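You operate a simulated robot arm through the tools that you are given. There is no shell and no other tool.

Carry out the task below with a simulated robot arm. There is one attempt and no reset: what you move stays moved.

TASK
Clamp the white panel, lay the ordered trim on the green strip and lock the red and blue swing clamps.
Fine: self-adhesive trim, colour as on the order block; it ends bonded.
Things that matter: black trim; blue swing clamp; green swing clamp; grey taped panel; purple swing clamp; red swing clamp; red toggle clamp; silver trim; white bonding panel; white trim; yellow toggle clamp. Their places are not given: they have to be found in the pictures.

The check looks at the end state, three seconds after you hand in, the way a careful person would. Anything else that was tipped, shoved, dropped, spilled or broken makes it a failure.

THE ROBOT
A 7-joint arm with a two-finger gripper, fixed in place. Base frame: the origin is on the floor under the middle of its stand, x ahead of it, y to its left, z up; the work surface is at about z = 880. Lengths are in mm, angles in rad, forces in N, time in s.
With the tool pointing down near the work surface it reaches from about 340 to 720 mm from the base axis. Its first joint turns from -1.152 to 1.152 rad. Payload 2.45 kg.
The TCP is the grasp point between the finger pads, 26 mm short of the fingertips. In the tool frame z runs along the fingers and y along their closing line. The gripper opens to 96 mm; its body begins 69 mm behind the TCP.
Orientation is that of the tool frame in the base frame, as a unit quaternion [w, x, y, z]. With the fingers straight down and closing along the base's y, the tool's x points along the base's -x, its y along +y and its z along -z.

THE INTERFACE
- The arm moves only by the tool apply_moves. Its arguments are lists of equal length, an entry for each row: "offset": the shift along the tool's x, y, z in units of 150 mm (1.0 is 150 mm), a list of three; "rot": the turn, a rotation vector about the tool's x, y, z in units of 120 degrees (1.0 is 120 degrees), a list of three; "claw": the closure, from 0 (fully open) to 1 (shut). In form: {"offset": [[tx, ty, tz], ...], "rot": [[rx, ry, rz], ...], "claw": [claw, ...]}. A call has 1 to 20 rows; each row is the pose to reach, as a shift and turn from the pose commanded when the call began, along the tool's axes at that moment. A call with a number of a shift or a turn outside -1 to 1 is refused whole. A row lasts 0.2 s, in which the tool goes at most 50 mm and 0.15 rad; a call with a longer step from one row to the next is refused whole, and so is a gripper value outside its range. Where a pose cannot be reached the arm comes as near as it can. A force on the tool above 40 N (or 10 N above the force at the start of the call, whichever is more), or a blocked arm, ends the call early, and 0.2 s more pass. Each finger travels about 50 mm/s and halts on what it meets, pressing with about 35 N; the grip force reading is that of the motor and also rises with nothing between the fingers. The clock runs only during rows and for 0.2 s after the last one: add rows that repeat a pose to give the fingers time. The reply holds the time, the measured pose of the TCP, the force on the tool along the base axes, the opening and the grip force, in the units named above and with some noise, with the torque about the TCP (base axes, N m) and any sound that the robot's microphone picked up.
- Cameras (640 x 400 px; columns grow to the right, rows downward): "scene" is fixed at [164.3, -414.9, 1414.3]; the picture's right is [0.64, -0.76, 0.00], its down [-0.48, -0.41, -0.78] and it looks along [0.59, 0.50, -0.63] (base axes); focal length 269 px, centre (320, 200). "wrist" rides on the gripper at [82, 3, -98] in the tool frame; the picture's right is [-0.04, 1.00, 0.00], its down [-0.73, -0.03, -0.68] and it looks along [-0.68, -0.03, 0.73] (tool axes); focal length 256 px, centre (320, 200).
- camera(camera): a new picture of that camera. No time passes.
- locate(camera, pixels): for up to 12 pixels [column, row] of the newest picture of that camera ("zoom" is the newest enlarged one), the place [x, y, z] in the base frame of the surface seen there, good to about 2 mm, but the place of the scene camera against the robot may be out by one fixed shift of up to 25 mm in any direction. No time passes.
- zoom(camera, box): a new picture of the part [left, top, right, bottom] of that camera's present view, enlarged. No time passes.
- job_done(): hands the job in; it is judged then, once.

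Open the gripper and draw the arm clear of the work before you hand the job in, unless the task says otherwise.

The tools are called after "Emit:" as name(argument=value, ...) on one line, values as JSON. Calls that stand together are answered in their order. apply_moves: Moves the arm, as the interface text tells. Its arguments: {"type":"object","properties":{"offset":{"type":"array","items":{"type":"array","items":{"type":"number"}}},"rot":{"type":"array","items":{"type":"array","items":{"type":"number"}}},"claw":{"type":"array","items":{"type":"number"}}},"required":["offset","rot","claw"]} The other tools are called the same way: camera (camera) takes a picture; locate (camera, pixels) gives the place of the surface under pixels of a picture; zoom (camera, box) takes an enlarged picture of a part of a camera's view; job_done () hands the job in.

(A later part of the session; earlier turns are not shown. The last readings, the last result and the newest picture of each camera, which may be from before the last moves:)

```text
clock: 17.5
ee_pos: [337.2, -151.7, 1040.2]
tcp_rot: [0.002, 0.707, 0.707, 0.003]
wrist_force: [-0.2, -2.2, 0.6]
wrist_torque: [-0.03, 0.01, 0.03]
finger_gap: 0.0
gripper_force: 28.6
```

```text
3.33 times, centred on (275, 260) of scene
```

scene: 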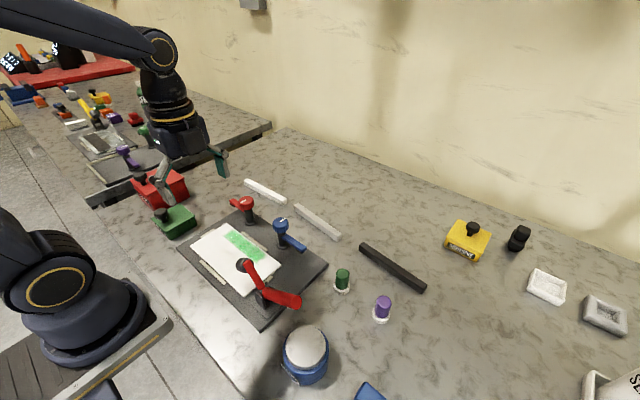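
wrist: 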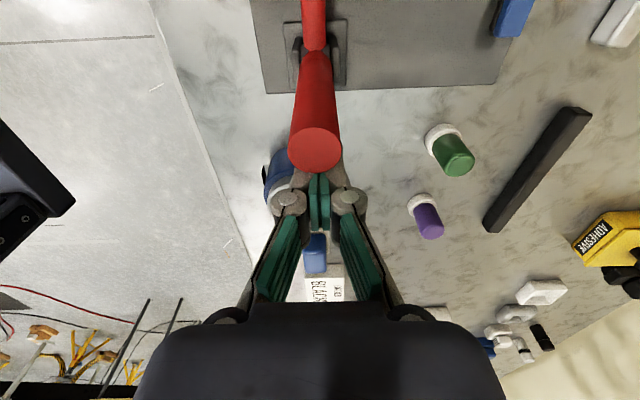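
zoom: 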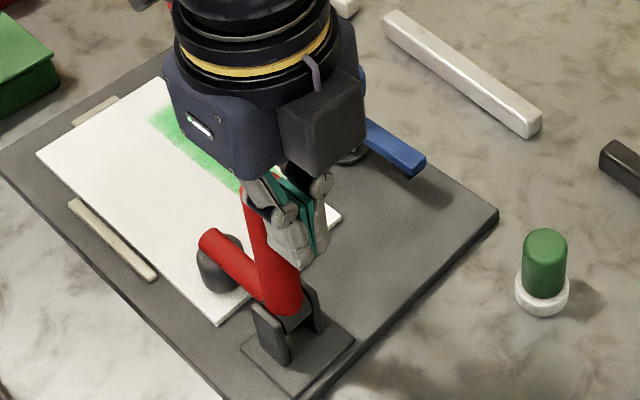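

Contact has just begun (fy≈-2 N). I continue pushing +y in 3–4 mm steps.

Emit:
apply_moves(offset=[[0.02, 0, 0], [0.04, 0, 0], [0.06, 0, 0], [0.08, 0, 0], [0.1, 0, 0]], rot=[[0, 0, 0], [0, 0, 0], [0, 0, 0], [0, 0, 0], [0, 0, 0]], claw=[1, 1, 1, 1, 1])

Emit:
camera(camera="wrist")

Emit:
zoom(camera="scene", box=[215, 200, 335, 320])

```text
clock: 18.4
ee_pos: [336.7, -148.2, 1040.6]
tcp_rot: [0.007, 0.709, 0.705, 0.0]
wrist_force: [-1.0, -9.9, -2.5]
wrist_torque: [0.03, 0.0, 0.02]
finger_gap: 0.0
gripper_force: 28.5
stopped in row 4: the force on the tool passed its limit at 45 N (the readings are from after the stop); the commanded pose is now the measured one
```

```text
taken
```

wrist: 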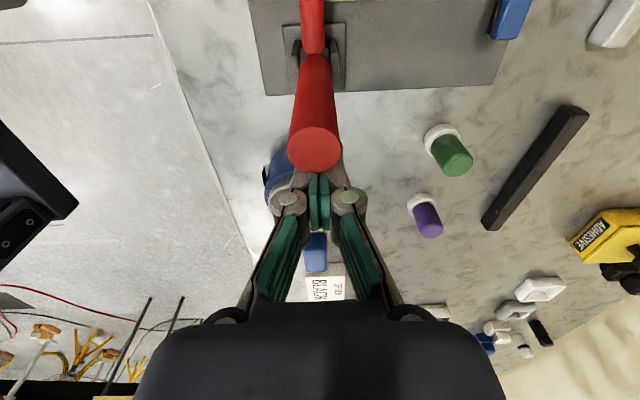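

```text
3.33 times, centred on (275, 260) of scene
```

zoom: 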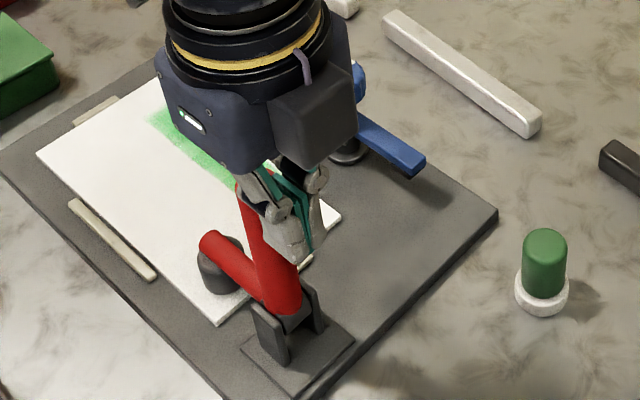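

The lever moved only ~3.5 mm at 45 N. I measure the lever angle and the pad gap to see if the clamp is already seated.

Emit:
locate(camera="wrist", pixels=[[316, 75], [316, 95], [316, 115], [316, 128], [316, 150], [313, 10], [313, 25], [313, 40]])

Emit:
locate(camera="zoom", pixels=[[210, 235], [205, 270], [215, 290], [222, 294], [230, 294], [226, 298], [212, 296], [212, 250], [240, 290]])

Emit:
zoom(camera="scene", box=[230, 260, 290, 320])

```text
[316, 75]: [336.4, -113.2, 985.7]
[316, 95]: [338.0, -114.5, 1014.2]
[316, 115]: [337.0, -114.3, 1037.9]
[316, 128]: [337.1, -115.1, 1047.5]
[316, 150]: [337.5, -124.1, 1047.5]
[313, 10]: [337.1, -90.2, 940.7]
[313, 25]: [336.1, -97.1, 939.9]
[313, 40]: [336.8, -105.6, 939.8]
```

```text
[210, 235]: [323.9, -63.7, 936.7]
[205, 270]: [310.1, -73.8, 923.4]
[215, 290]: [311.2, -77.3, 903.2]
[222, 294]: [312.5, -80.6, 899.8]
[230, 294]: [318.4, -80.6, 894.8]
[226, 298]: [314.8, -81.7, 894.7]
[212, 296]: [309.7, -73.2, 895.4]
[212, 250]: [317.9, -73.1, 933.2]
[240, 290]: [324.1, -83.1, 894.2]
```

```text
6.67 times, centred on (260, 290) of scene
```

zoom: 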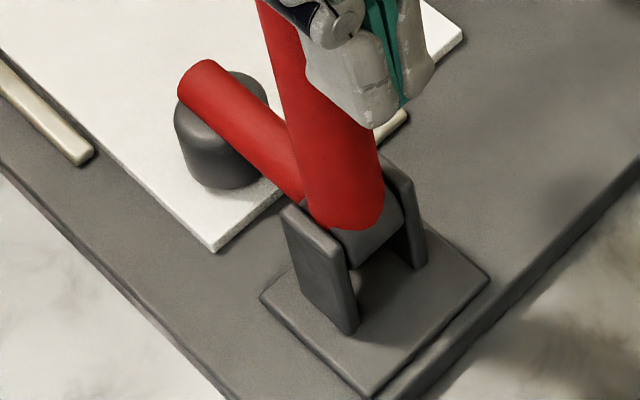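

The lever is now about 89° and the pad is within a few mm of the panel. I push more slowly and hold, keeping under the force limit.

Emit:
apply_moves(offset=[[0.007, 0, 0], [0.014, 0, 0], [0.021, 0, 0], [0.028, 0, 0], [0.033, 0, 0], [0.033, 0, 0], [0.033, 0, 0]], rot=[[0, 0, 0], [0, 0, 0], [0, 0, 0], [0, 0, 0], [0, 0, 0], [0, 0, 0], [0, 0, 0]], claw=[1, 1, 1, 1, 1, 1, 1])

Emit:
camera(camera="wrist")

Emit:
locate(camera="wrist", pixels=[[316, 75], [316, 95], [316, 115], [316, 125], [313, 10], [313, 25], [313, 40]])

```text
clock: 19.2
ee_pos: [336.6, -149.0, 1041.2]
tcp_rot: [0.01, 0.71, 0.705, -0.001]
wrist_force: [-1.2, -10.1, -3.5]
wrist_torque: [0.01, -0.06, 0.07]
finger_gap: 5.7
gripper_force: 28.8
stopped in row 4: the force on the tool passed its limit at 43 N (the readings are from after the stop); the commanded pose is now the measured one
```

```text
taken
```

wrist: 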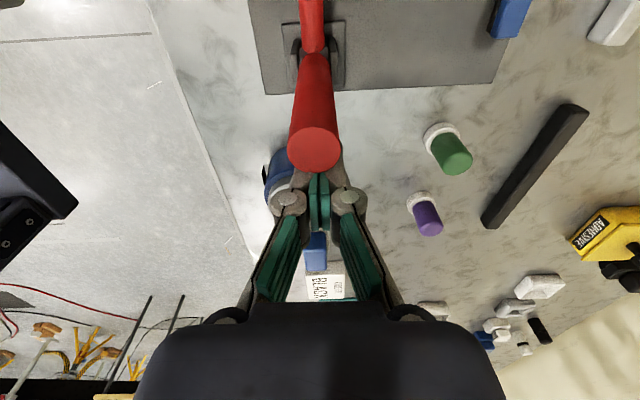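

```text
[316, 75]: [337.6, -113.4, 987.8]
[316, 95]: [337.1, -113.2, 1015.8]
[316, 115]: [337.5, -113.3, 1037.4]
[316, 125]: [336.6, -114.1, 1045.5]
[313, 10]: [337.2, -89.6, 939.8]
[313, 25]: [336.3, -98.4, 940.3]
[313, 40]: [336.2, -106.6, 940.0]
```

The lever is now vertical and the arm level (z≈940 flat), with a hard stop at 43 N. I back off and check whether it stays.

Emit:
apply_moves(offset=[[-0.1, 0, 0], [-0.25, 0, 0], [-0.25, 0, -0.2], [-0.25, 0, -0.45], [-0.25, 0, -0.45]], rot=[[0, 0, 0], [0, 0, 0], [0, 0, 0], [0, 0, 0], [0, 0, 0]], claw=[1, 1, 1, 1, 1])

Emit:
camera(camera="wrist")

Emit:
zoom(camera="scene", box=[230, 240, 300, 310])

```text
clock: 20.4
ee_pos: [335.9, -181.5, 1109.4]
tcp_rot: [0.009, 0.709, 0.705, -0.001]
wrist_force: [0.9, 0.7, -0.3]
wrist_torque: [-0.03, -0.01, 0.02]
finger_gap: 0.0
gripper_force: 28.4
```

```text
taken
```

wrist: 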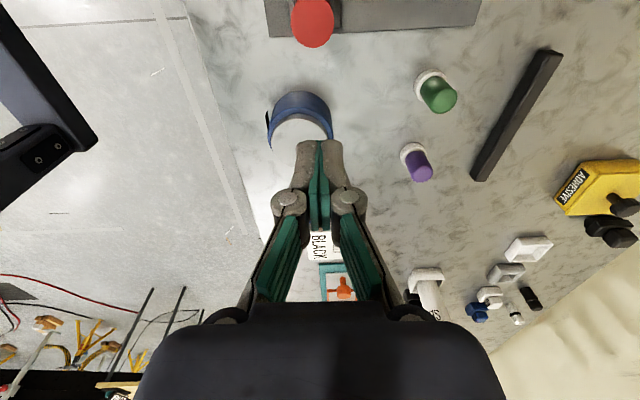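

```text
5.71 times, centred on (265, 275) of scene
```

zoom: 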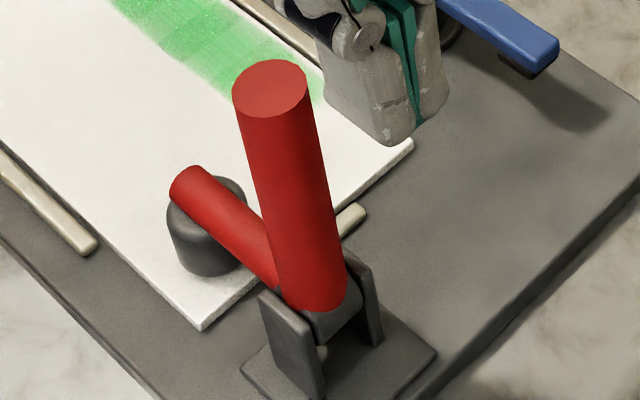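

The lever remains vertical. I measure the lever and pad bottom in the scene zoom to judge contact.

Emit:
locate(camera="zoom", pixels=[[270, 90], [290, 150], [300, 200], [310, 250], [315, 290], [200, 268], [205, 274], [215, 275], [205, 284], [170, 250], [190, 185], [240, 240]])

Emit:
locate(camera="wrist", pixels=[[313, 5], [313, 15], [313, 30], [313, 44]])

```text
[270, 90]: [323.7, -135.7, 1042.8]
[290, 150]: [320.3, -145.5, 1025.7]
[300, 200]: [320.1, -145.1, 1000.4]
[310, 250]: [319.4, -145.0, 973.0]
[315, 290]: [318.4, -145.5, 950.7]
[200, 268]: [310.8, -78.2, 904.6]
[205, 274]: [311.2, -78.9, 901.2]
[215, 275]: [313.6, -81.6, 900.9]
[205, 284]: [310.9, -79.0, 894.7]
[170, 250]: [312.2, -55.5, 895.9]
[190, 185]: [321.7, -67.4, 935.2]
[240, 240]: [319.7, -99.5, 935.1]
```

```text
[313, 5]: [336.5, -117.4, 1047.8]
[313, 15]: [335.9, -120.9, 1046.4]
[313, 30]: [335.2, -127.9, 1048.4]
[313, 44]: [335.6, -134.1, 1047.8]
```

The lever is vertical and holds. To be sure it is fully home, I'll verify with a flat-sided push: first straighten the slight tilt, then turn the wrist 90° so a finger's flat back faces the lever.

Emit:
apply_moves(offset=[[0, 0, 0], [0, 0, 0]], rot=[[0.0054, 0.0068, -0.0027], [0.0054, 0.0068, -0.0027]], claw=[1, 1])

Emit:
apply_moves(offset=[[0, 0, 0], [0, 0, 0], [0, 0, 0], [0, 0, 0], [0, 0, 0], [0, 0, 0], [0, 0, 0], [0, 0, 0], [0, 0, 0], [0, 0, 0], [0, 0, 0], [0, 0, 0]], rot=[[0, 0, -0.068], [0, 0, -0.136], [0, 0, -0.204], [0, 0, -0.272], [0, 0, -0.34], [0, 0, -0.408], [0, 0, -0.476], [0, 0, -0.544], [0, 0, -0.612], [0, 0, -0.68], [0, 0, -0.75], [0, 0, -0.75]], claw=[1, 1, 1, 1, 1, 1, 1, 1, 1, 1, 1, 1])

Emit:
camera(camera="wrist")

Emit:
camera(camera="scene")

```text
clock: 21.0
ee_pos: [334.9, -182.6, 1108.2]
tcp_rot: [0.0, 0.707, 0.707, 0.0]
wrist_force: [-0.1, -0.1, 0.1]
wrist_torque: [0.0, 0.01, -0.02]
finger_gap: 0.1
gripper_force: 28.0
```

```text
clock: 23.6
ee_pos: [335.1, -183.8, 1109.3]
tcp_rot: [0.0, -0.001, 1.0, 0.0]
wrist_force: [-0.4, -0.3, 0.0]
wrist_torque: [0.02, 0.04, 0.0]
finger_gap: 0.0
gripper_force: 28.9
```

```text
taken
```

wrist: 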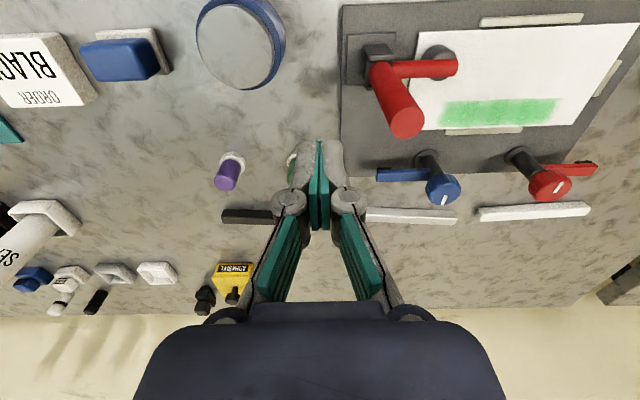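

```text
taken
```

scene: 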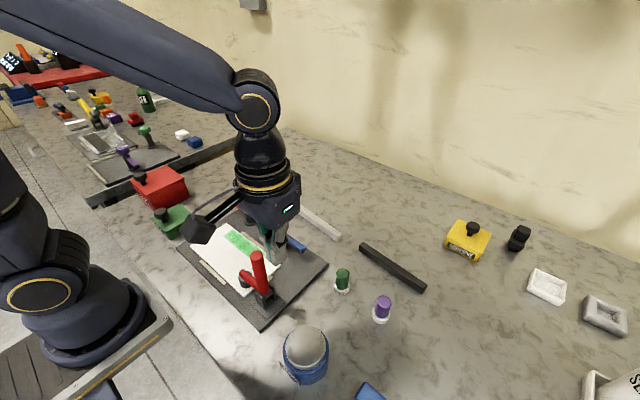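

The wrist now has its flat finger side facing the lever. I descend behind the lever top and approach in +y.

Emit:
apply_moves(offset=[[0, 0, 0.15], [0, 0, 0.3], [0, 0, 0.44], [0, 0.04, 0.44], [0, 0.08, 0.44], [0, 0.1, 0.44], [0, 0.12, 0.44], [0, 0.14, 0.44], [0, 0.16, 0.44]], rot=[[0, 0, 0], [0, 0, 0], [0, 0, 0], [0, 0, 0], [0, 0, 0], [0, 0, 0], [0, 0, 0], [0, 0, 0], [0, 0, 0]], claw=[1, 1, 1, 1, 1, 1, 1, 1, 1])

Emit:
camera(camera="wrist")

```text
clock: 25.6
ee_pos: [336.4, -158.7, 1043.3]
tcp_rot: [0.0, 0.0, 1.0, 0.0]
wrist_force: [-0.3, 1.2, 0.0]
wrist_torque: [0.0, -0.02, -0.01]
finger_gap: 0.3
gripper_force: 28.8
```

```text
taken
```

wrist: 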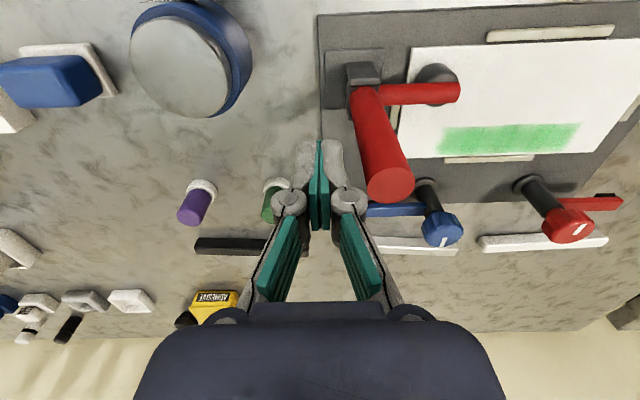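

The finger side is nearly touching the lever (at (385,190)). I continue in 1.5 mm steps.

Emit:
apply_moves(offset=[[0, 0.01, 0], [0, 0.02, 0], [0, 0.03, 0], [0, 0.04, 0], [0, 0.05, 0], [0, 0.06, 0], [0, 0.07, 0], [0, 0.08, 0], [0, 0.09, 0]], rot=[[0, 0, 0], [0, 0, 0], [0, 0, 0], [0, 0, 0], [0, 0, 0], [0, 0, 0], [0, 0, 0], [0, 0, 0], [0, 0, 0]], claw=[1, 1, 1, 1, 1, 1, 1, 1, 1])

Emit:
camera(camera="wrist")

Emit:
zoom(camera="scene", box=[230, 240, 300, 310])

```text
clock: 27.6
ee_pos: [335.1, -151.3, 1046.1]
tcp_rot: [0.001, 0.003, 1.0, -0.004]
wrist_force: [-1.2, -11.4, -2.8]
wrist_torque: [-0.03, 0.0, 0.01]
finger_gap: 0.1
gripper_force: 28.7
stopped in row 9: the force on the tool passed its limit at 42 N (the readings are from after the stop); the commanded pose is now the measured one
```

```text
taken
```

wrist: 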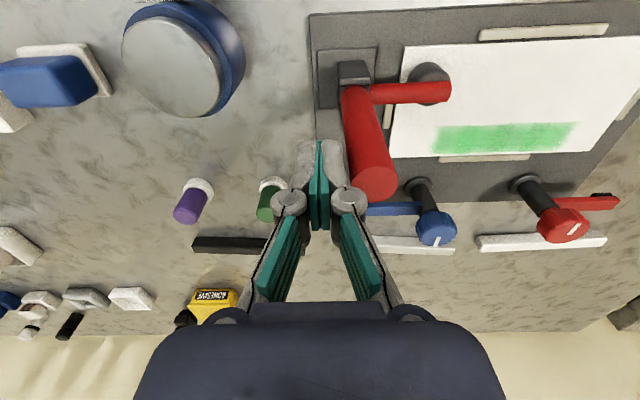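

```text
5.71 times, centred on (265, 275) of scene
```

zoom: 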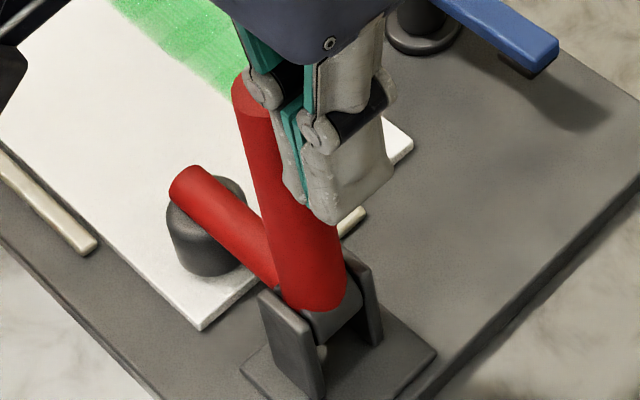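

I measure the lever line again in this zoom to see if it moved past vertical.

Emit:
locate(camera="zoom", pixels=[[255, 115], [265, 150], [280, 200], [300, 250], [310, 290], [205, 274], [205, 284], [190, 185], [240, 240]])

Emit:
locate(camera="wrist", pixels=[[362, 110], [368, 140], [374, 165], [374, 185], [390, 92], [420, 90], [430, 72], [445, 110]])

```text
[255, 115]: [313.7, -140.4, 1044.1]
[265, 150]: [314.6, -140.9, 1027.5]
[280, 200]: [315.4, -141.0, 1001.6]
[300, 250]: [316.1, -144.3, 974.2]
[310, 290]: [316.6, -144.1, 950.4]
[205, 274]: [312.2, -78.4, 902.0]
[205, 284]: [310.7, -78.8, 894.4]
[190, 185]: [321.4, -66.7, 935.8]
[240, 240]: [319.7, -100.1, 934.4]
```

```text
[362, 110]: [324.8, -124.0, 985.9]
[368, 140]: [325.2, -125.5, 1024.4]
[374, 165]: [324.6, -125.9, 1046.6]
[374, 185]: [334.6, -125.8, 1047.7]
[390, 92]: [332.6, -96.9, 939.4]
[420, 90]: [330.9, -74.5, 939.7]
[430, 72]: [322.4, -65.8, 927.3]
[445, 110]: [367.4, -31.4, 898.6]
```

The lever is hard against its stop with the arm level, so I take the toggle as closed. I retreat (-y, then up) and move to look at the black trim.

Emit:
apply_moves(offset=[[0, -0.1, 0], [0, -0.22, 0], [0, -0.22, -0.2], [0, -0.22, -0.4], [-0.25, -0.35, -0.4], [-0.5, -0.5, -0.4], [-0.7, -0.68, -0.3], [-0.77, -0.83, -0.2], [-0.77, -0.83, -0.1], [-0.77, -0.83, -0.1]], rot=[[0, 0, 0], [0, 0, 0], [0, 0, 0], [0, 0, 0], [0, 0, 0], [0, 0, 0], [0, 0, 0], [0, 0, 0], [0, 0, 0], [0, 0, 0]], claw=[1, 1, 1, 1, 0.5, 0, 0, 0, 0, 0])

Emit:
camera(camera="wrist")

Emit:
zoom(camera="scene", box=[200, 190, 330, 320])

```text
clock: 29.8
ee_pos: [449.9, -273.5, 1060.7]
tcp_rot: [0.001, 0.002, 1.0, -0.003]
wrist_force: [-0.1, 0.2, 0.0]
wrist_torque: [0.01, -0.01, 0.03]
finger_gap: 96.1
gripper_force: 0.1
```

```text
taken
```

wrist: 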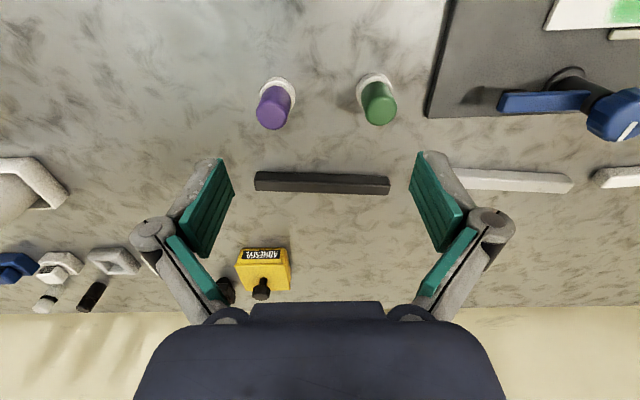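

```text
3.08 times, centred on (265, 255) of scene
```

zoom: 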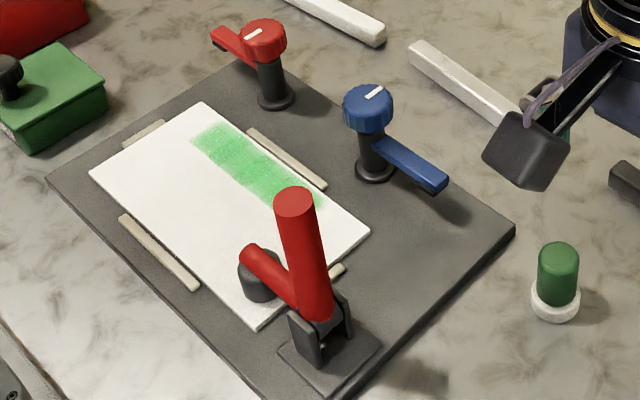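

The black trim is at (256..390, 170..195) in the wrist view. I zoom in and measure its corners and top surface.

Emit:
zoom(camera="wrist", box=[240, 150, 410, 220])

Emit:
locate(camera="wrist", pixels=[[258, 173], [290, 174], [320, 175], [350, 176], [386, 178], [257, 188], [387, 193], [320, 185], [320, 190], [320, 170], [320, 180], [320, 196]])

```text
3.76 times, centred on (325, 185) of wrist
```

zoom: 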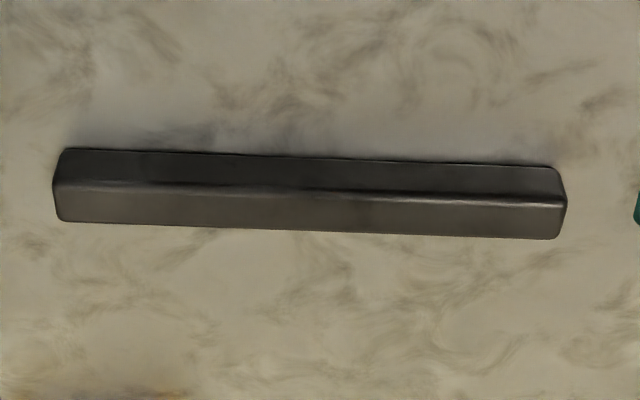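

```text
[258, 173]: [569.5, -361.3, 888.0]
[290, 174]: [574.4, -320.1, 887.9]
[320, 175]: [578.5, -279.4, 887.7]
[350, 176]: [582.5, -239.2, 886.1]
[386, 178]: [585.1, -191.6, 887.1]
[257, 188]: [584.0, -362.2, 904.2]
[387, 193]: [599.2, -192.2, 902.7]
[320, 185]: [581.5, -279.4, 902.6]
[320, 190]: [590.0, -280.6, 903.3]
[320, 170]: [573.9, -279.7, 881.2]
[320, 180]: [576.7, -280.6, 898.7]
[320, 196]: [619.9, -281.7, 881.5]
```

I get finer points across the trim cross-section and at both ends using the zoomed picture.

Emit:
locate(camera="zoom", pixels=[[100, 195], [100, 220], [310, 195], [310, 210], [310, 228], [520, 210], [520, 233], [62, 205], [562, 220], [100, 178], [310, 183], [520, 190]])

```text
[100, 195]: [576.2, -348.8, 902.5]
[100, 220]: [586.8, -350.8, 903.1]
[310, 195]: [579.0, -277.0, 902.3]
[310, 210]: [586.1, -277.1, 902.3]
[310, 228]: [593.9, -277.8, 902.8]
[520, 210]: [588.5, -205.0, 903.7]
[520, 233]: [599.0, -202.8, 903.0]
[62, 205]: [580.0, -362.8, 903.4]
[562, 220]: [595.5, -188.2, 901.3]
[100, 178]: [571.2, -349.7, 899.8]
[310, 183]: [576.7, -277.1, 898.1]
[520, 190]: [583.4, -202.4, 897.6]
```

The trim is 175 × 20 × 22 mm, centered at about (586.3, -275.5), yawed 4.7°. Before picking it, I turn the wrist and go to take a close view of the green strip.

Emit:
apply_moves(offset=[[0, 0, -0.33], [0.02, 0.1, -0.33], [0.05, 0.2, -0.33], [0.08, 0.3, -0.33], [0.11, 0.4, -0.33], [0.14, 0.5, -0.33], [0.17, 0.6, -0.33], [0.2, 0.7, -0.33], [0.23, 0.8, -0.33], [0.25, 0.9, -0.33], [0.267, 1.0, -0.33], [0.267, 1.0, -0.33]], rot=[[0, 0, 0.06], [0, 0, 0.13], [0, 0, 0.2], [0, 0, 0.27], [0, 0, 0.34], [0, 0, 0.41], [0, 0, 0.48], [0, 0, 0.55], [0, 0, 0.62], [0, 0, 0.69], [0, 0, 0.75], [0, 0, 0.75]], claw=[0, 0, 0, 0, 0, 0, 0, 0, 0, 0, 0, 0])

Emit:
apply_moves(offset=[[0.3, 0, 0], [0.6, 0, 0], [0.9, 0, 0], [1.0, 0, 0]], rot=[[0, 0, 0], [0, 0, 0], [0, 0, 0], [0, 0, 0]], claw=[0, 0, 0, 0])

Emit:
apply_moves(offset=[[0.3, 0, 0], [0.6, 0, 0.1], [0.8, 0, 0.3], [0.8, 0, 0.4], [0.8, 0, 0.4]], rot=[[0, 0, 0], [0, 0, 0], [0, 0, 0], [0, 0, 0], [0, 0, 0]], claw=[0, 0, 0, 0, 0])

Emit:
camera(camera="wrist")

```text
clock: 32.4
ee_pos: [410.1, -124.3, 1108.7]
tcp_rot: [0.003, 0.709, 0.706, -0.001]
wrist_force: [-0.6, 0.0, -1.2]
wrist_torque: [-0.01, -0.01, -0.02]
finger_gap: 96.0
gripper_force: 0.0
```

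```text
clock: 33.4
ee_pos: [412.2, 23.7, 1107.6]
tcp_rot: [0.002, 0.708, 0.706, -0.002]
wrist_force: [-0.1, 0.4, -0.3]
wrist_torque: [-0.03, 0.01, 0.01]
finger_gap: 96.0
gripper_force: 0.0
```

```text
clock: 34.6
ee_pos: [412.7, 145.9, 1046.0]
tcp_rot: [0.003, 0.709, 0.705, 0.0]
wrist_force: [-0.1, 0.2, 0.3]
wrist_torque: [-0.02, -0.01, 0.01]
finger_gap: 96.3
gripper_force: 0.1
```

```text
taken
```

wrist: 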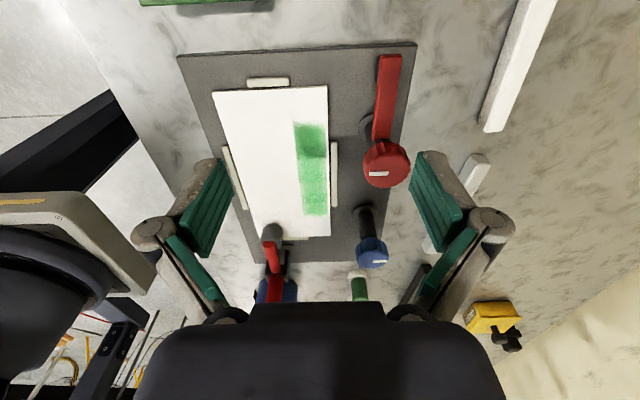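

The view shows the closed toggle pad on the panel at (272,232) and the green strip at (293..328, 123..216). I zoom and locate its edges.

Emit:
zoom(camera="wrist", box=[200, 80, 420, 270])

Emit:
locate(camera="zoom", pixels=[[278, 95], [366, 92], [272, 150], [370, 150], [280, 200], [370, 200], [290, 270], [372, 270], [330, 90], [335, 284], [372, 15], [376, 325]])

```text
2.11 times, centred on (310, 175) of wrist
```

zoom: 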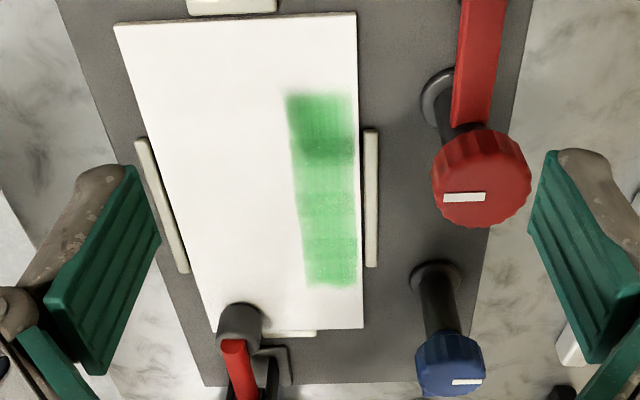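

```text
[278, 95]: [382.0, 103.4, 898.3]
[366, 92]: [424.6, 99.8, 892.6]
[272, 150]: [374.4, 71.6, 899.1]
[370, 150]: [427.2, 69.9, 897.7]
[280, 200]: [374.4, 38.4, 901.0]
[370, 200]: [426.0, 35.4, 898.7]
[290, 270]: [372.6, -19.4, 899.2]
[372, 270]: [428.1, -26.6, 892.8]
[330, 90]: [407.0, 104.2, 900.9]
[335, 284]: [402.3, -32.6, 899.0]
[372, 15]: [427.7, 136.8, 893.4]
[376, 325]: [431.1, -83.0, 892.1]
```

I refine the strip's edge positions with points just inside its visible borders.

Emit:
locate(camera="zoom", pixels=[[287, 97], [353, 97], [289, 140], [355, 140], [297, 200], [355, 200], [305, 282], [356, 282], [320, 94], [325, 286], [356, 60], [361, 310]])

```text
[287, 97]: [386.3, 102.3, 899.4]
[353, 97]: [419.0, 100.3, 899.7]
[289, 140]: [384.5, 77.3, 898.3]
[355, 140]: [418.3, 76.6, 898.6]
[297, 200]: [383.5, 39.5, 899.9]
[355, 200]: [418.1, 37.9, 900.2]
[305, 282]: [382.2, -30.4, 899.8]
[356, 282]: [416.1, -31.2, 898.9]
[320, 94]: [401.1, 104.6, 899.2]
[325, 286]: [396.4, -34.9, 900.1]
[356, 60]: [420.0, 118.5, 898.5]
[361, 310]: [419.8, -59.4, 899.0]
```

Strip center ≈ (401, 35), aligned with y; panel top z≈899. Now I travel at safe height toward the black trim.

Emit:
apply_moves(offset=[[-0.1, 0, -0.25], [-0.3, 0.1, -0.36], [-0.55, 0.25, -0.36], [-0.8, 0.4, -0.36], [-1.0, 0.5, -0.36], [-1.0, 0.5, -0.36]], rot=[[0, 0, 0], [0, 0, 0], [0, 0, 0], [0, 0, 0], [0, 0, 0], [0.0011, 0.0025, -0.002]], claw=[0, 0, 0, 0, 0, 0])

Emit:
apply_moves(offset=[[-0.25, 0.12, 0], [-0.5, 0.25, 0], [-0.75, 0.37, 0], [-1.0, 0.5, 0], [-1.0, 0.5, 0]], rot=[[0, 0, 0], [0, 0, 0], [0, 0, 0], [0, 0, 0], [0, 0, 0]], claw=[0, 0, 0, 0, 0])

Emit:
camera(camera="wrist")

```text
clock: 36.0
ee_pos: [486.3, -5.8, 1103.4]
tcp_rot: [0.0, 0.706, 0.708, -0.001]
wrist_force: [0.4, 0.4, 0.1]
wrist_torque: [-0.02, -0.01, -0.03]
finger_gap: 96.1
gripper_force: 0.0
```

```text
clock: 37.2
ee_pos: [560.9, -157.6, 1101.2]
tcp_rot: [-0.001, 0.707, 0.707, -0.001]
wrist_force: [0.0, 0.8, -0.5]
wrist_torque: [-0.01, 0.01, 0.04]
finger_gap: 96.2
gripper_force: 0.0
```

```text
taken
```

wrist: 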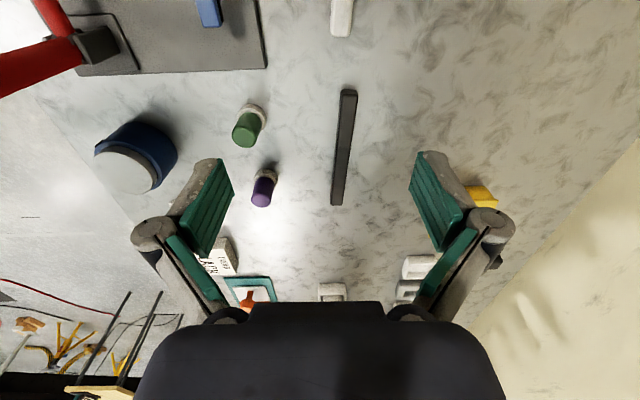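

The trim runs from (348,90) to (337,205) in this view. I zoom and locate its sides to refine center and yaw.

Emit:
zoom(camera="wrist", box=[280, 80, 410, 215])

Emit:
locate(camera="wrist", pixels=[[349, 93], [348, 100], [345, 140], [342, 170], [338, 200], [338, 204], [349, 90], [341, 130], [349, 130], [335, 185], [343, 185], [339, 185]])

```text
2.96 times, centred on (345, 148) of wrist
```

zoom: 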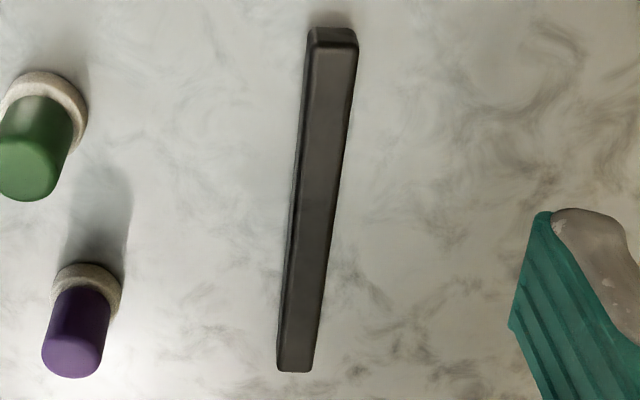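

```text
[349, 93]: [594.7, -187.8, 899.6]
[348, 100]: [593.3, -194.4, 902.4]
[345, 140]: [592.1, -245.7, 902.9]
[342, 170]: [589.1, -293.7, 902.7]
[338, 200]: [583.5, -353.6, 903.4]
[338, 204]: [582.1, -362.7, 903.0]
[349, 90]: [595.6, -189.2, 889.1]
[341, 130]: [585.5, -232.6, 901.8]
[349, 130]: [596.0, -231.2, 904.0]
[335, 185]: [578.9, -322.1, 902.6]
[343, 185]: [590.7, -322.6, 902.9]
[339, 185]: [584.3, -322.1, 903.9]
```

I locate both long edges of the trim in the zoom to get a precise center line.

Emit:
locate(camera="zoom", pixels=[[313, 60], [353, 60], [304, 140], [344, 140], [296, 220], [335, 220], [287, 300], [322, 300], [282, 350], [315, 350], [297, 370], [333, 48]])

```text
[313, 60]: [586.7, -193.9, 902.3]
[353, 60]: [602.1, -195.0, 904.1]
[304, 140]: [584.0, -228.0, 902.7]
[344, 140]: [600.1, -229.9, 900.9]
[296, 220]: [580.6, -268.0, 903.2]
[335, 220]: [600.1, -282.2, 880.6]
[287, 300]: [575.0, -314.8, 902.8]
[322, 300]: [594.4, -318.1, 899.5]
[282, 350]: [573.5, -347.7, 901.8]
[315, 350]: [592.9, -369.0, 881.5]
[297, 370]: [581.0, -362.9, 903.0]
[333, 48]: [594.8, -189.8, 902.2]
```

The trim center line passes (587.5, -276) with yaw ≈ 4.6°, ends at y≈-188.5 and -363.5. I move above it at z≈1000 with matching yaw.

Emit:
apply_moves(offset=[[-0.25, 0.06, 0], [-0.5, 0.12, 0], [-0.789, 0.174, 0.05], [-0.789, 0.174, 0.3], [-0.789, 0.174, 0.5], [-0.789, 0.174, 0.674], [-0.789, 0.174, 0.674]], rot=[[0, 0, 0.01], [0, 0, 0.02], [0, 0, 0.039], [0, 0, 0.039], [0, 0, 0.039], [0, 0, 0.039], [0, 0, 0.039]], claw=[0, 0, 0, 0, 0, 0, 0])

Emit:
camera(camera="wrist")

Emit:
camera(camera="scene")

```text
clock: 38.8
ee_pos: [589.0, -274.7, 999.5]
tcp_rot: [0.0, 0.735, 0.678, -0.001]
wrist_force: [-0.1, -0.5, -0.1]
wrist_torque: [0.02, 0.0, 0.0]
finger_gap: 95.8
gripper_force: 0.1
```

```text
taken
```

wrist: 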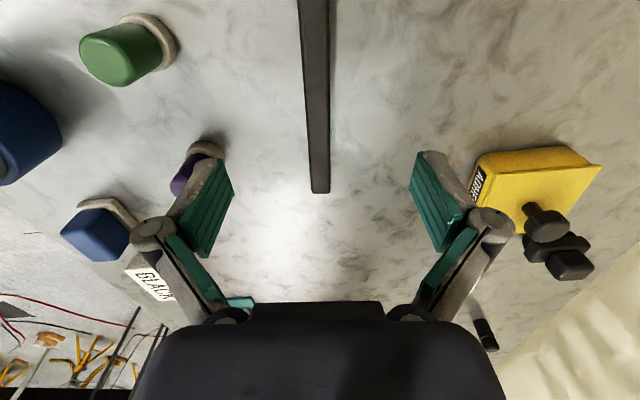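

```text
taken
```

scene: 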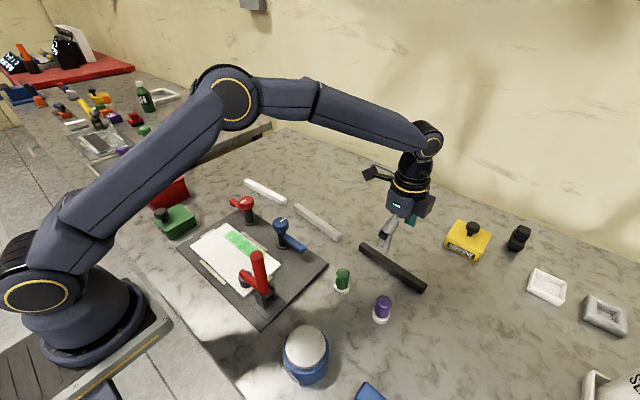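

The gripper is aligned over the trim (columns ~313–321). I descend to z≈910 with fingers open.

Emit:
apply_moves(offset=[[-0.009, -0.008, 0.15], [-0.009, -0.008, 0.3], [-0.009, -0.008, 0.42], [-0.009, -0.008, 0.52], [-0.009, -0.008, 0.59], [-0.009, -0.008, 0.59]], rot=[[0, 0, 0], [0, 0, 0], [0, 0, 0], [0, 0, 0], [0, 0, 0], [0, 0, 0]], claw=[0, 0, 0, 0, 0, 0])

Emit:
camera(camera="wrist")

```text
clock: 40.2
ee_pos: [587.2, -275.3, 912.1]
tcp_rot: [-0.001, 0.736, 0.677, -0.001]
wrist_force: [0.2, 0.3, -0.8]
wrist_torque: [-0.02, 0.0, 0.04]
finger_gap: 96.0
gripper_force: 0.0
```

```text
taken
```

wrist: 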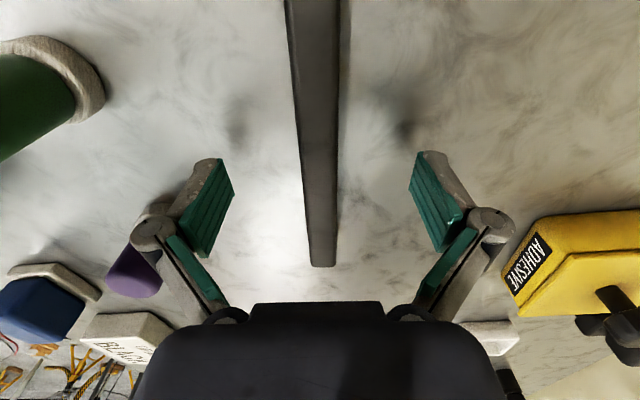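

The trim sits centered between the fingers at TCP z≈912. I close the gripper on it.

Emit:
apply_moves(offset=[[0, 0, 0], [0, 0, 0], [0, 0, 0], [0, 0, 0], [0, 0, 0], [0, 0, 0]], rot=[[0, 0, 0], [0, 0, 0], [0, 0, 0], [0, 0, 0], [0, 0, 0], [0, 0, 0]], claw=[0.4, 0.7, 1, 1, 1, 1])

Emit:
camera(camera="wrist")

```text
clock: 41.6
ee_pos: [587.0, -275.6, 912.0]
tcp_rot: [0.0, 0.735, 0.678, 0.0]
wrist_force: [0.5, 0.8, 0.2]
wrist_torque: [0.03, -0.01, -0.09]
finger_gap: 19.4
gripper_force: 35.3
```

```text
taken
```

wrist: 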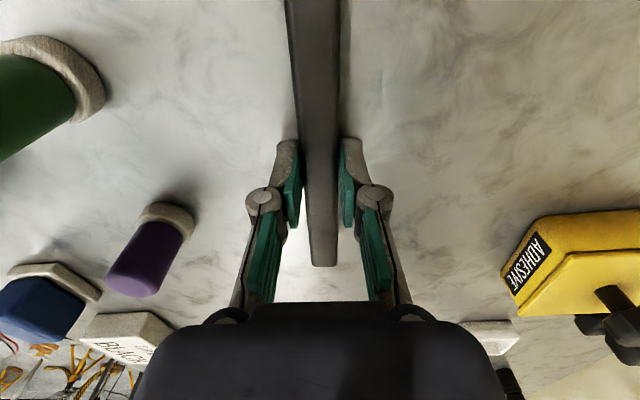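

The trim is gripped (gap 19.4). I lift straight up, first slowly, to z≈1010.

Emit:
apply_moves(offset=[[0, 0, -0.04], [0, 0, -0.12], [0, 0, -0.25], [0, 0, -0.45], [0, 0, -0.65], [0, 0, -0.65]], rot=[[0, 0, 0], [0, 0, 0], [0, 0, 0], [0, 0, 0], [0, 0, 0], [0, 0, 0]], claw=[1, 1, 1, 1, 1, 1])

Emit:
camera(camera="wrist")

Emit:
camera(camera="scene")

```text
clock: 43.0
ee_pos: [587.2, -271.5, 1010.1]
tcp_rot: [0.0, 0.735, 0.678, -0.001]
wrist_force: [0.3, -0.6, -1.0]
wrist_torque: [-0.01, -0.03, 0.05]
finger_gap: 19.4
gripper_force: 35.0
```

```text
taken
```

wrist: 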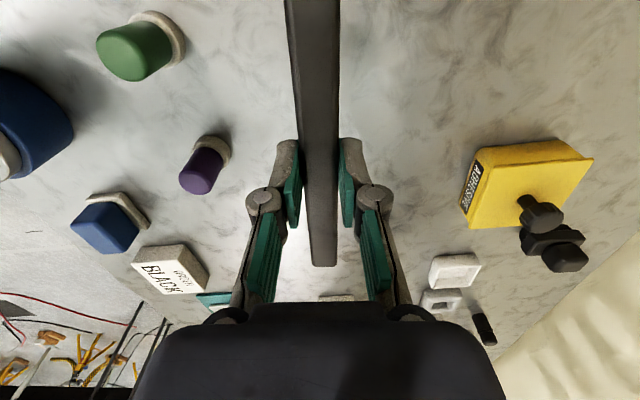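

```text
taken
```

scene: 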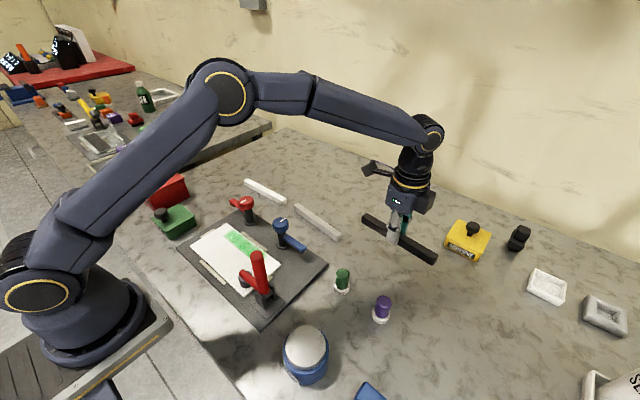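

The trim is held level. I raise further, remove the 4.6° yaw, and travel along +y well above everything.

Emit:
apply_moves(offset=[[0.05, -0.004, -0.2], [0.25, -0.02, -0.333], [0.5, -0.04, -0.333], [0.75, -0.06, -0.333], [0.964, -0.078, -0.333], [0.964, -0.078, -0.333], [0.964, -0.078, -0.333]], rot=[[0, 0, 0], [0, 0, -0.01], [0, 0, -0.02], [0, 0, -0.03], [0, 0, -0.0385], [0, 0, -0.0385], [0, 0, -0.0385]], claw=[1, 1, 1, 1, 1, 1, 1])

```text
clock: 44.6
ee_pos: [588.3, -129.9, 1061.7]
tcp_rot: [0.0, 0.707, 0.708, -0.001]
wrist_force: [-0.1, 0.4, -1.4]
wrist_torque: [-0.02, 0.01, -0.02]
finger_gap: 19.1
gripper_force: 34.6
```

Now over (588,-130,1062) with yaw 0. I continue toward the strip: +y 150 and x −90.

Emit:
apply_moves(offset=[[0.2, -0.12, 0], [0.4, -0.24, 0], [0.6, -0.36, 0], [0.8, -0.48, 0], [1.0, -0.6, 0], [1.0, -0.6, 0]], rot=[[0, 0, 0], [0, 0, 0], [0, 0, 0], [0, 0, 0], [0, 0, 0], [0, 0, 0]], claw=[1, 1, 1, 1, 1, 1])

Emit:
apply_moves(offset=[[0.05, -0.2, 0], [0.1, -0.4, 0], [0.1, -0.64, 0], [0.1, -0.64, 0], [0.1, -0.64, 0]], rot=[[0, 0, 0], [0, 0, 0], [0, 0, 0], [0, 0, 0], [0, 0, 0]], claw=[1, 1, 1, 1, 1])

Emit:
camera(camera="wrist")

Emit:
zoom(camera="scene", box=[180, 140, 340, 320])

```text
clock: 46.0
ee_pos: [497.1, 22.2, 1062.3]
tcp_rot: [0.001, 0.707, 0.707, 0.0]
wrist_force: [0.2, -0.8, -1.1]
wrist_torque: [0.0, 0.02, -0.01]
finger_gap: 19.2
gripper_force: 35.2
```

```text
clock: 47.2
ee_pos: [400.2, 36.3, 1061.3]
tcp_rot: [0.0, 0.707, 0.707, -0.001]
wrist_force: [0.0, 0.0, -0.7]
wrist_torque: [0.01, 0.01, -0.03]
finger_gap: 19.0
gripper_force: 34.9
```

```text
taken
```

wrist: 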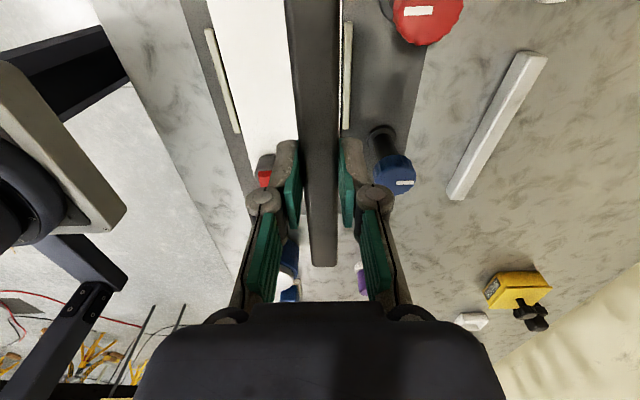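

```text
2.22 times, centred on (260, 230) of scene
```

zoom: 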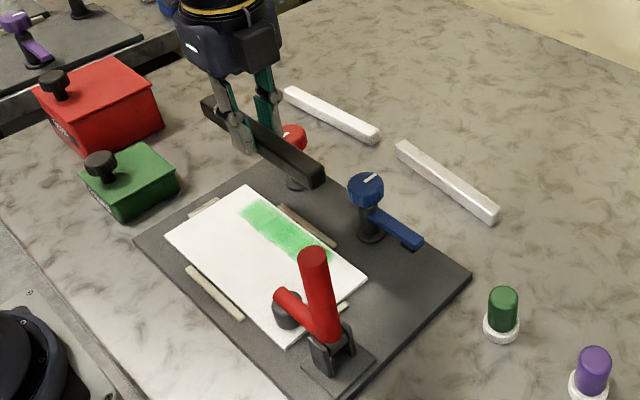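

The trim is above the strip. I verify the held trim's position and yaw with locate on its top edges.

Emit:
locate(camera="wrist", pixels=[[322, 262], [312, 255], [334, 255], [305, 140], [338, 140], [292, 40], [338, 40], [315, 200], [290, 5], [338, 5]])

```text
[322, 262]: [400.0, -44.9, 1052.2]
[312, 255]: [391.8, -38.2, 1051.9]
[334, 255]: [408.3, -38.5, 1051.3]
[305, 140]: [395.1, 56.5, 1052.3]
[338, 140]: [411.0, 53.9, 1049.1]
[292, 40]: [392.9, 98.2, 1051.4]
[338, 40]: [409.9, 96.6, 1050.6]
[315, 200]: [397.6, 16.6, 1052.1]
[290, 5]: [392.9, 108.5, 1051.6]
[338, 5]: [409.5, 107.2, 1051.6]
```

The trim is within ~1 mm and ~0.5° of the target. I descend to a few mm above the panel (TCP z≈937).

Emit:
apply_moves(offset=[[-0.008, 0.002, 0.2], [-0.008, 0.002, 0.4], [-0.008, 0.002, 0.55], [-0.008, 0.002, 0.7], [-0.008, 0.002, 0.78], [-0.008, 0.002, 0.83], [-0.008, 0.002, 0.83], [-0.008, 0.002, 0.83]], rot=[[0, 0, 0], [0, 0, 0], [0, 0, 0], [0, 0, 0], [0, 0, 0], [0, 0, 0], [0, 0, 0], [0, 0, 0]], claw=[1, 1, 1, 1, 1, 1, 1, 1])

Emit:
camera(camera="wrist")

Emit:
zoom(camera="scene", box=[190, 190, 310, 310])

```text
clock: 49.0
ee_pos: [400.4, 34.3, 936.0]
tcp_rot: [0.0, 0.707, 0.707, 0.0]
wrist_force: [0.1, -0.7, -0.7]
wrist_torque: [0.01, -0.03, 0.01]
finger_gap: 19.0
gripper_force: 34.9
```

```text
taken
```

wrist: 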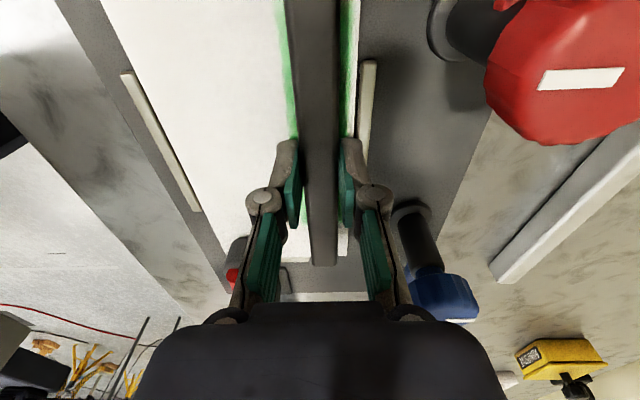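

```text
3.33 times, centred on (250, 250) of scene
```

zoom: 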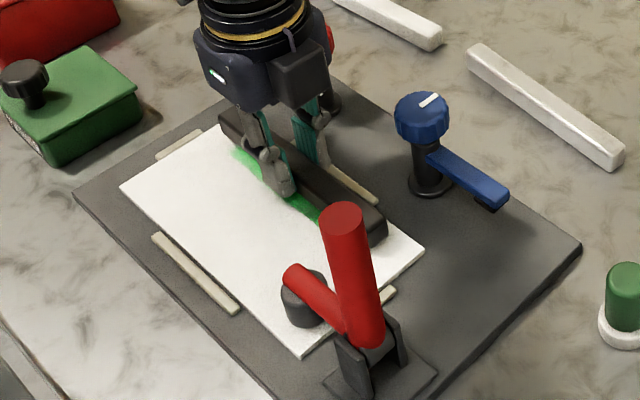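

Green shows on both sides of the trim. I zoom in to confirm the centering before touching down.

Emit:
zoom(camera="wrist", box=[240, 0, 400, 280])

Emit:
locate(camera="wrist", pixels=[[280, 40], [284, 40], [343, 40], [354, 40], [282, 80], [352, 80], [290, 120], [352, 120], [301, 225], [344, 225], [322, 263], [288, 40]])

```text
1.43 times, centred on (320, 140) of wrist
```

zoom: 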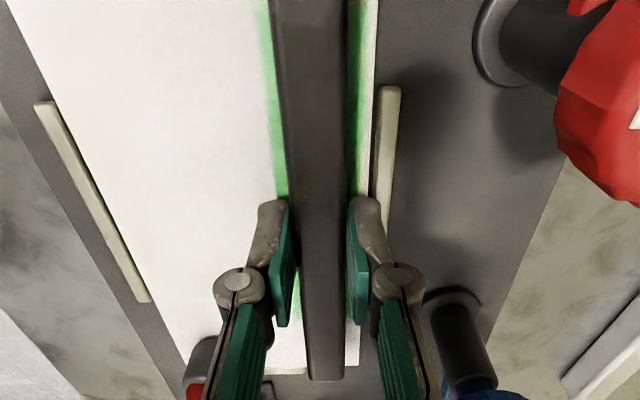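

```text
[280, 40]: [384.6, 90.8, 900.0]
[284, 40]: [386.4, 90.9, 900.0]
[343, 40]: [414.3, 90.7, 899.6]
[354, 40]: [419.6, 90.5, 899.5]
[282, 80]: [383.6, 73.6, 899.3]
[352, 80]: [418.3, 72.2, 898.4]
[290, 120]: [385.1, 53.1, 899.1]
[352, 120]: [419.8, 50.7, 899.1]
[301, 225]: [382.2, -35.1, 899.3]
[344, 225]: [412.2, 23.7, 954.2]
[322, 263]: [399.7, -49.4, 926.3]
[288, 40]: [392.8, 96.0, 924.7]
```

Strip spans x≈383.5–418 and the trim sits centered. I lower slowly onto it and press with light force.

Emit:
apply_moves(offset=[[0, 0, 0.01], [0, 0, 0.02], [0, 0, 0.03], [0, 0, 0.038], [0, 0, 0.045], [0, 0, 0.052], [0, 0, 0.06], [0, 0, 0.06], [0, 0, 0.06]], rot=[[0, 0, 0], [0, 0, 0], [0, 0, 0], [0, 0, 0], [0, 0, 0], [0, 0, 0], [0, 0, 0], [0, 0, 0], [0, 0, 0]], claw=[1, 1, 1, 1, 1, 1, 1, 1, 1])

Emit:
camera(camera="wrist")

```text
clock: 51.0
ee_pos: [400.4, 35.6, 926.5]
tcp_rot: [0.0, 0.708, 0.707, 0.001]
wrist_force: [-3.4, 3.7, 29.3]
wrist_torque: [0.2, 0.09, 0.0]
finger_gap: 19.2
gripper_force: 35.4
```

```text
taken
```

wrist: 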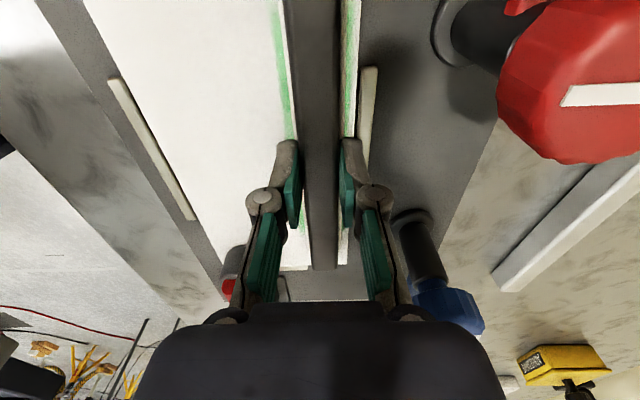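

Pressing at about 29 N on the strip. I hold it for a second to bond, then ease off to a light touch before opening.

Emit:
apply_moves(offset=[[0, 0, 0], [0, 0, 0], [0, 0, 0], [0, 0, 0], [0, 0, 0], [0, 0, 0], [0, 0, 0], [0, 0, 0], [0, 0, -0.015], [0, 0, -0.03], [0, 0, -0.03]], rot=[[0, 0, 0], [0, 0, 0], [0, 0, 0], [0, 0, 0], [0, 0, 0], [0, 0, 0], [0, 0, 0], [0, 0, 0], [0, 0, 0], [0, 0, 0], [0, 0, 0]], claw=[1, 1, 1, 1, 1, 1, 1, 1, 1, 1, 1])

```text
clock: 53.4
ee_pos: [401.3, 34.6, 930.9]
tcp_rot: [-0.001, 0.707, 0.707, -0.002]
wrist_force: [-2.9, -1.0, -6.0]
wrist_torque: [0.21, -0.11, -0.11]
finger_gap: 19.1
gripper_force: 35.1
```

Lifting slightly now shows −6 N, meaning the trim sticks to the panel. I bring it to neutral and open the fingers to about 45 mm.

Emit:
apply_moves(offset=[[0, 0, 0.008], [0, 0, 0.008], [0, 0, 0.008], [0, 0, 0.008], [0, 0, 0.008]], rot=[[0, 0, 0], [0, 0, 0], [0, 0, 0], [0, 0, 0], [0, 0, 0]], claw=[1, 0.75, 0.55, 0.5, 0.5])

Emit:
camera(camera="wrist")

```text
clock: 54.6
ee_pos: [401.1, 35.1, 930.1]
tcp_rot: [0.0, 0.707, 0.707, 0.0]
wrist_force: [-0.2, 0.4, 0.4]
wrist_torque: [0.02, -0.02, -0.03]
finger_gap: 47.9
gripper_force: 0.1
```

```text
taken
```

wrist: 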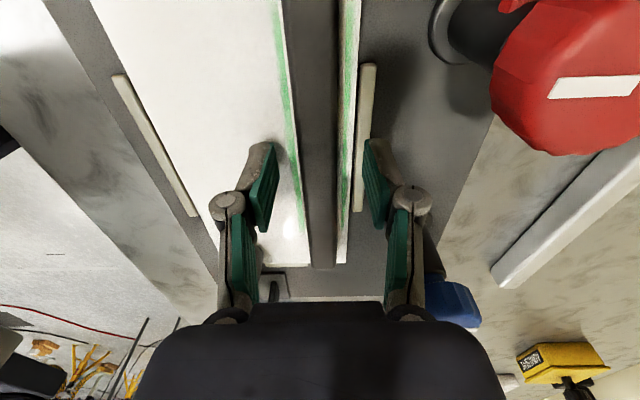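

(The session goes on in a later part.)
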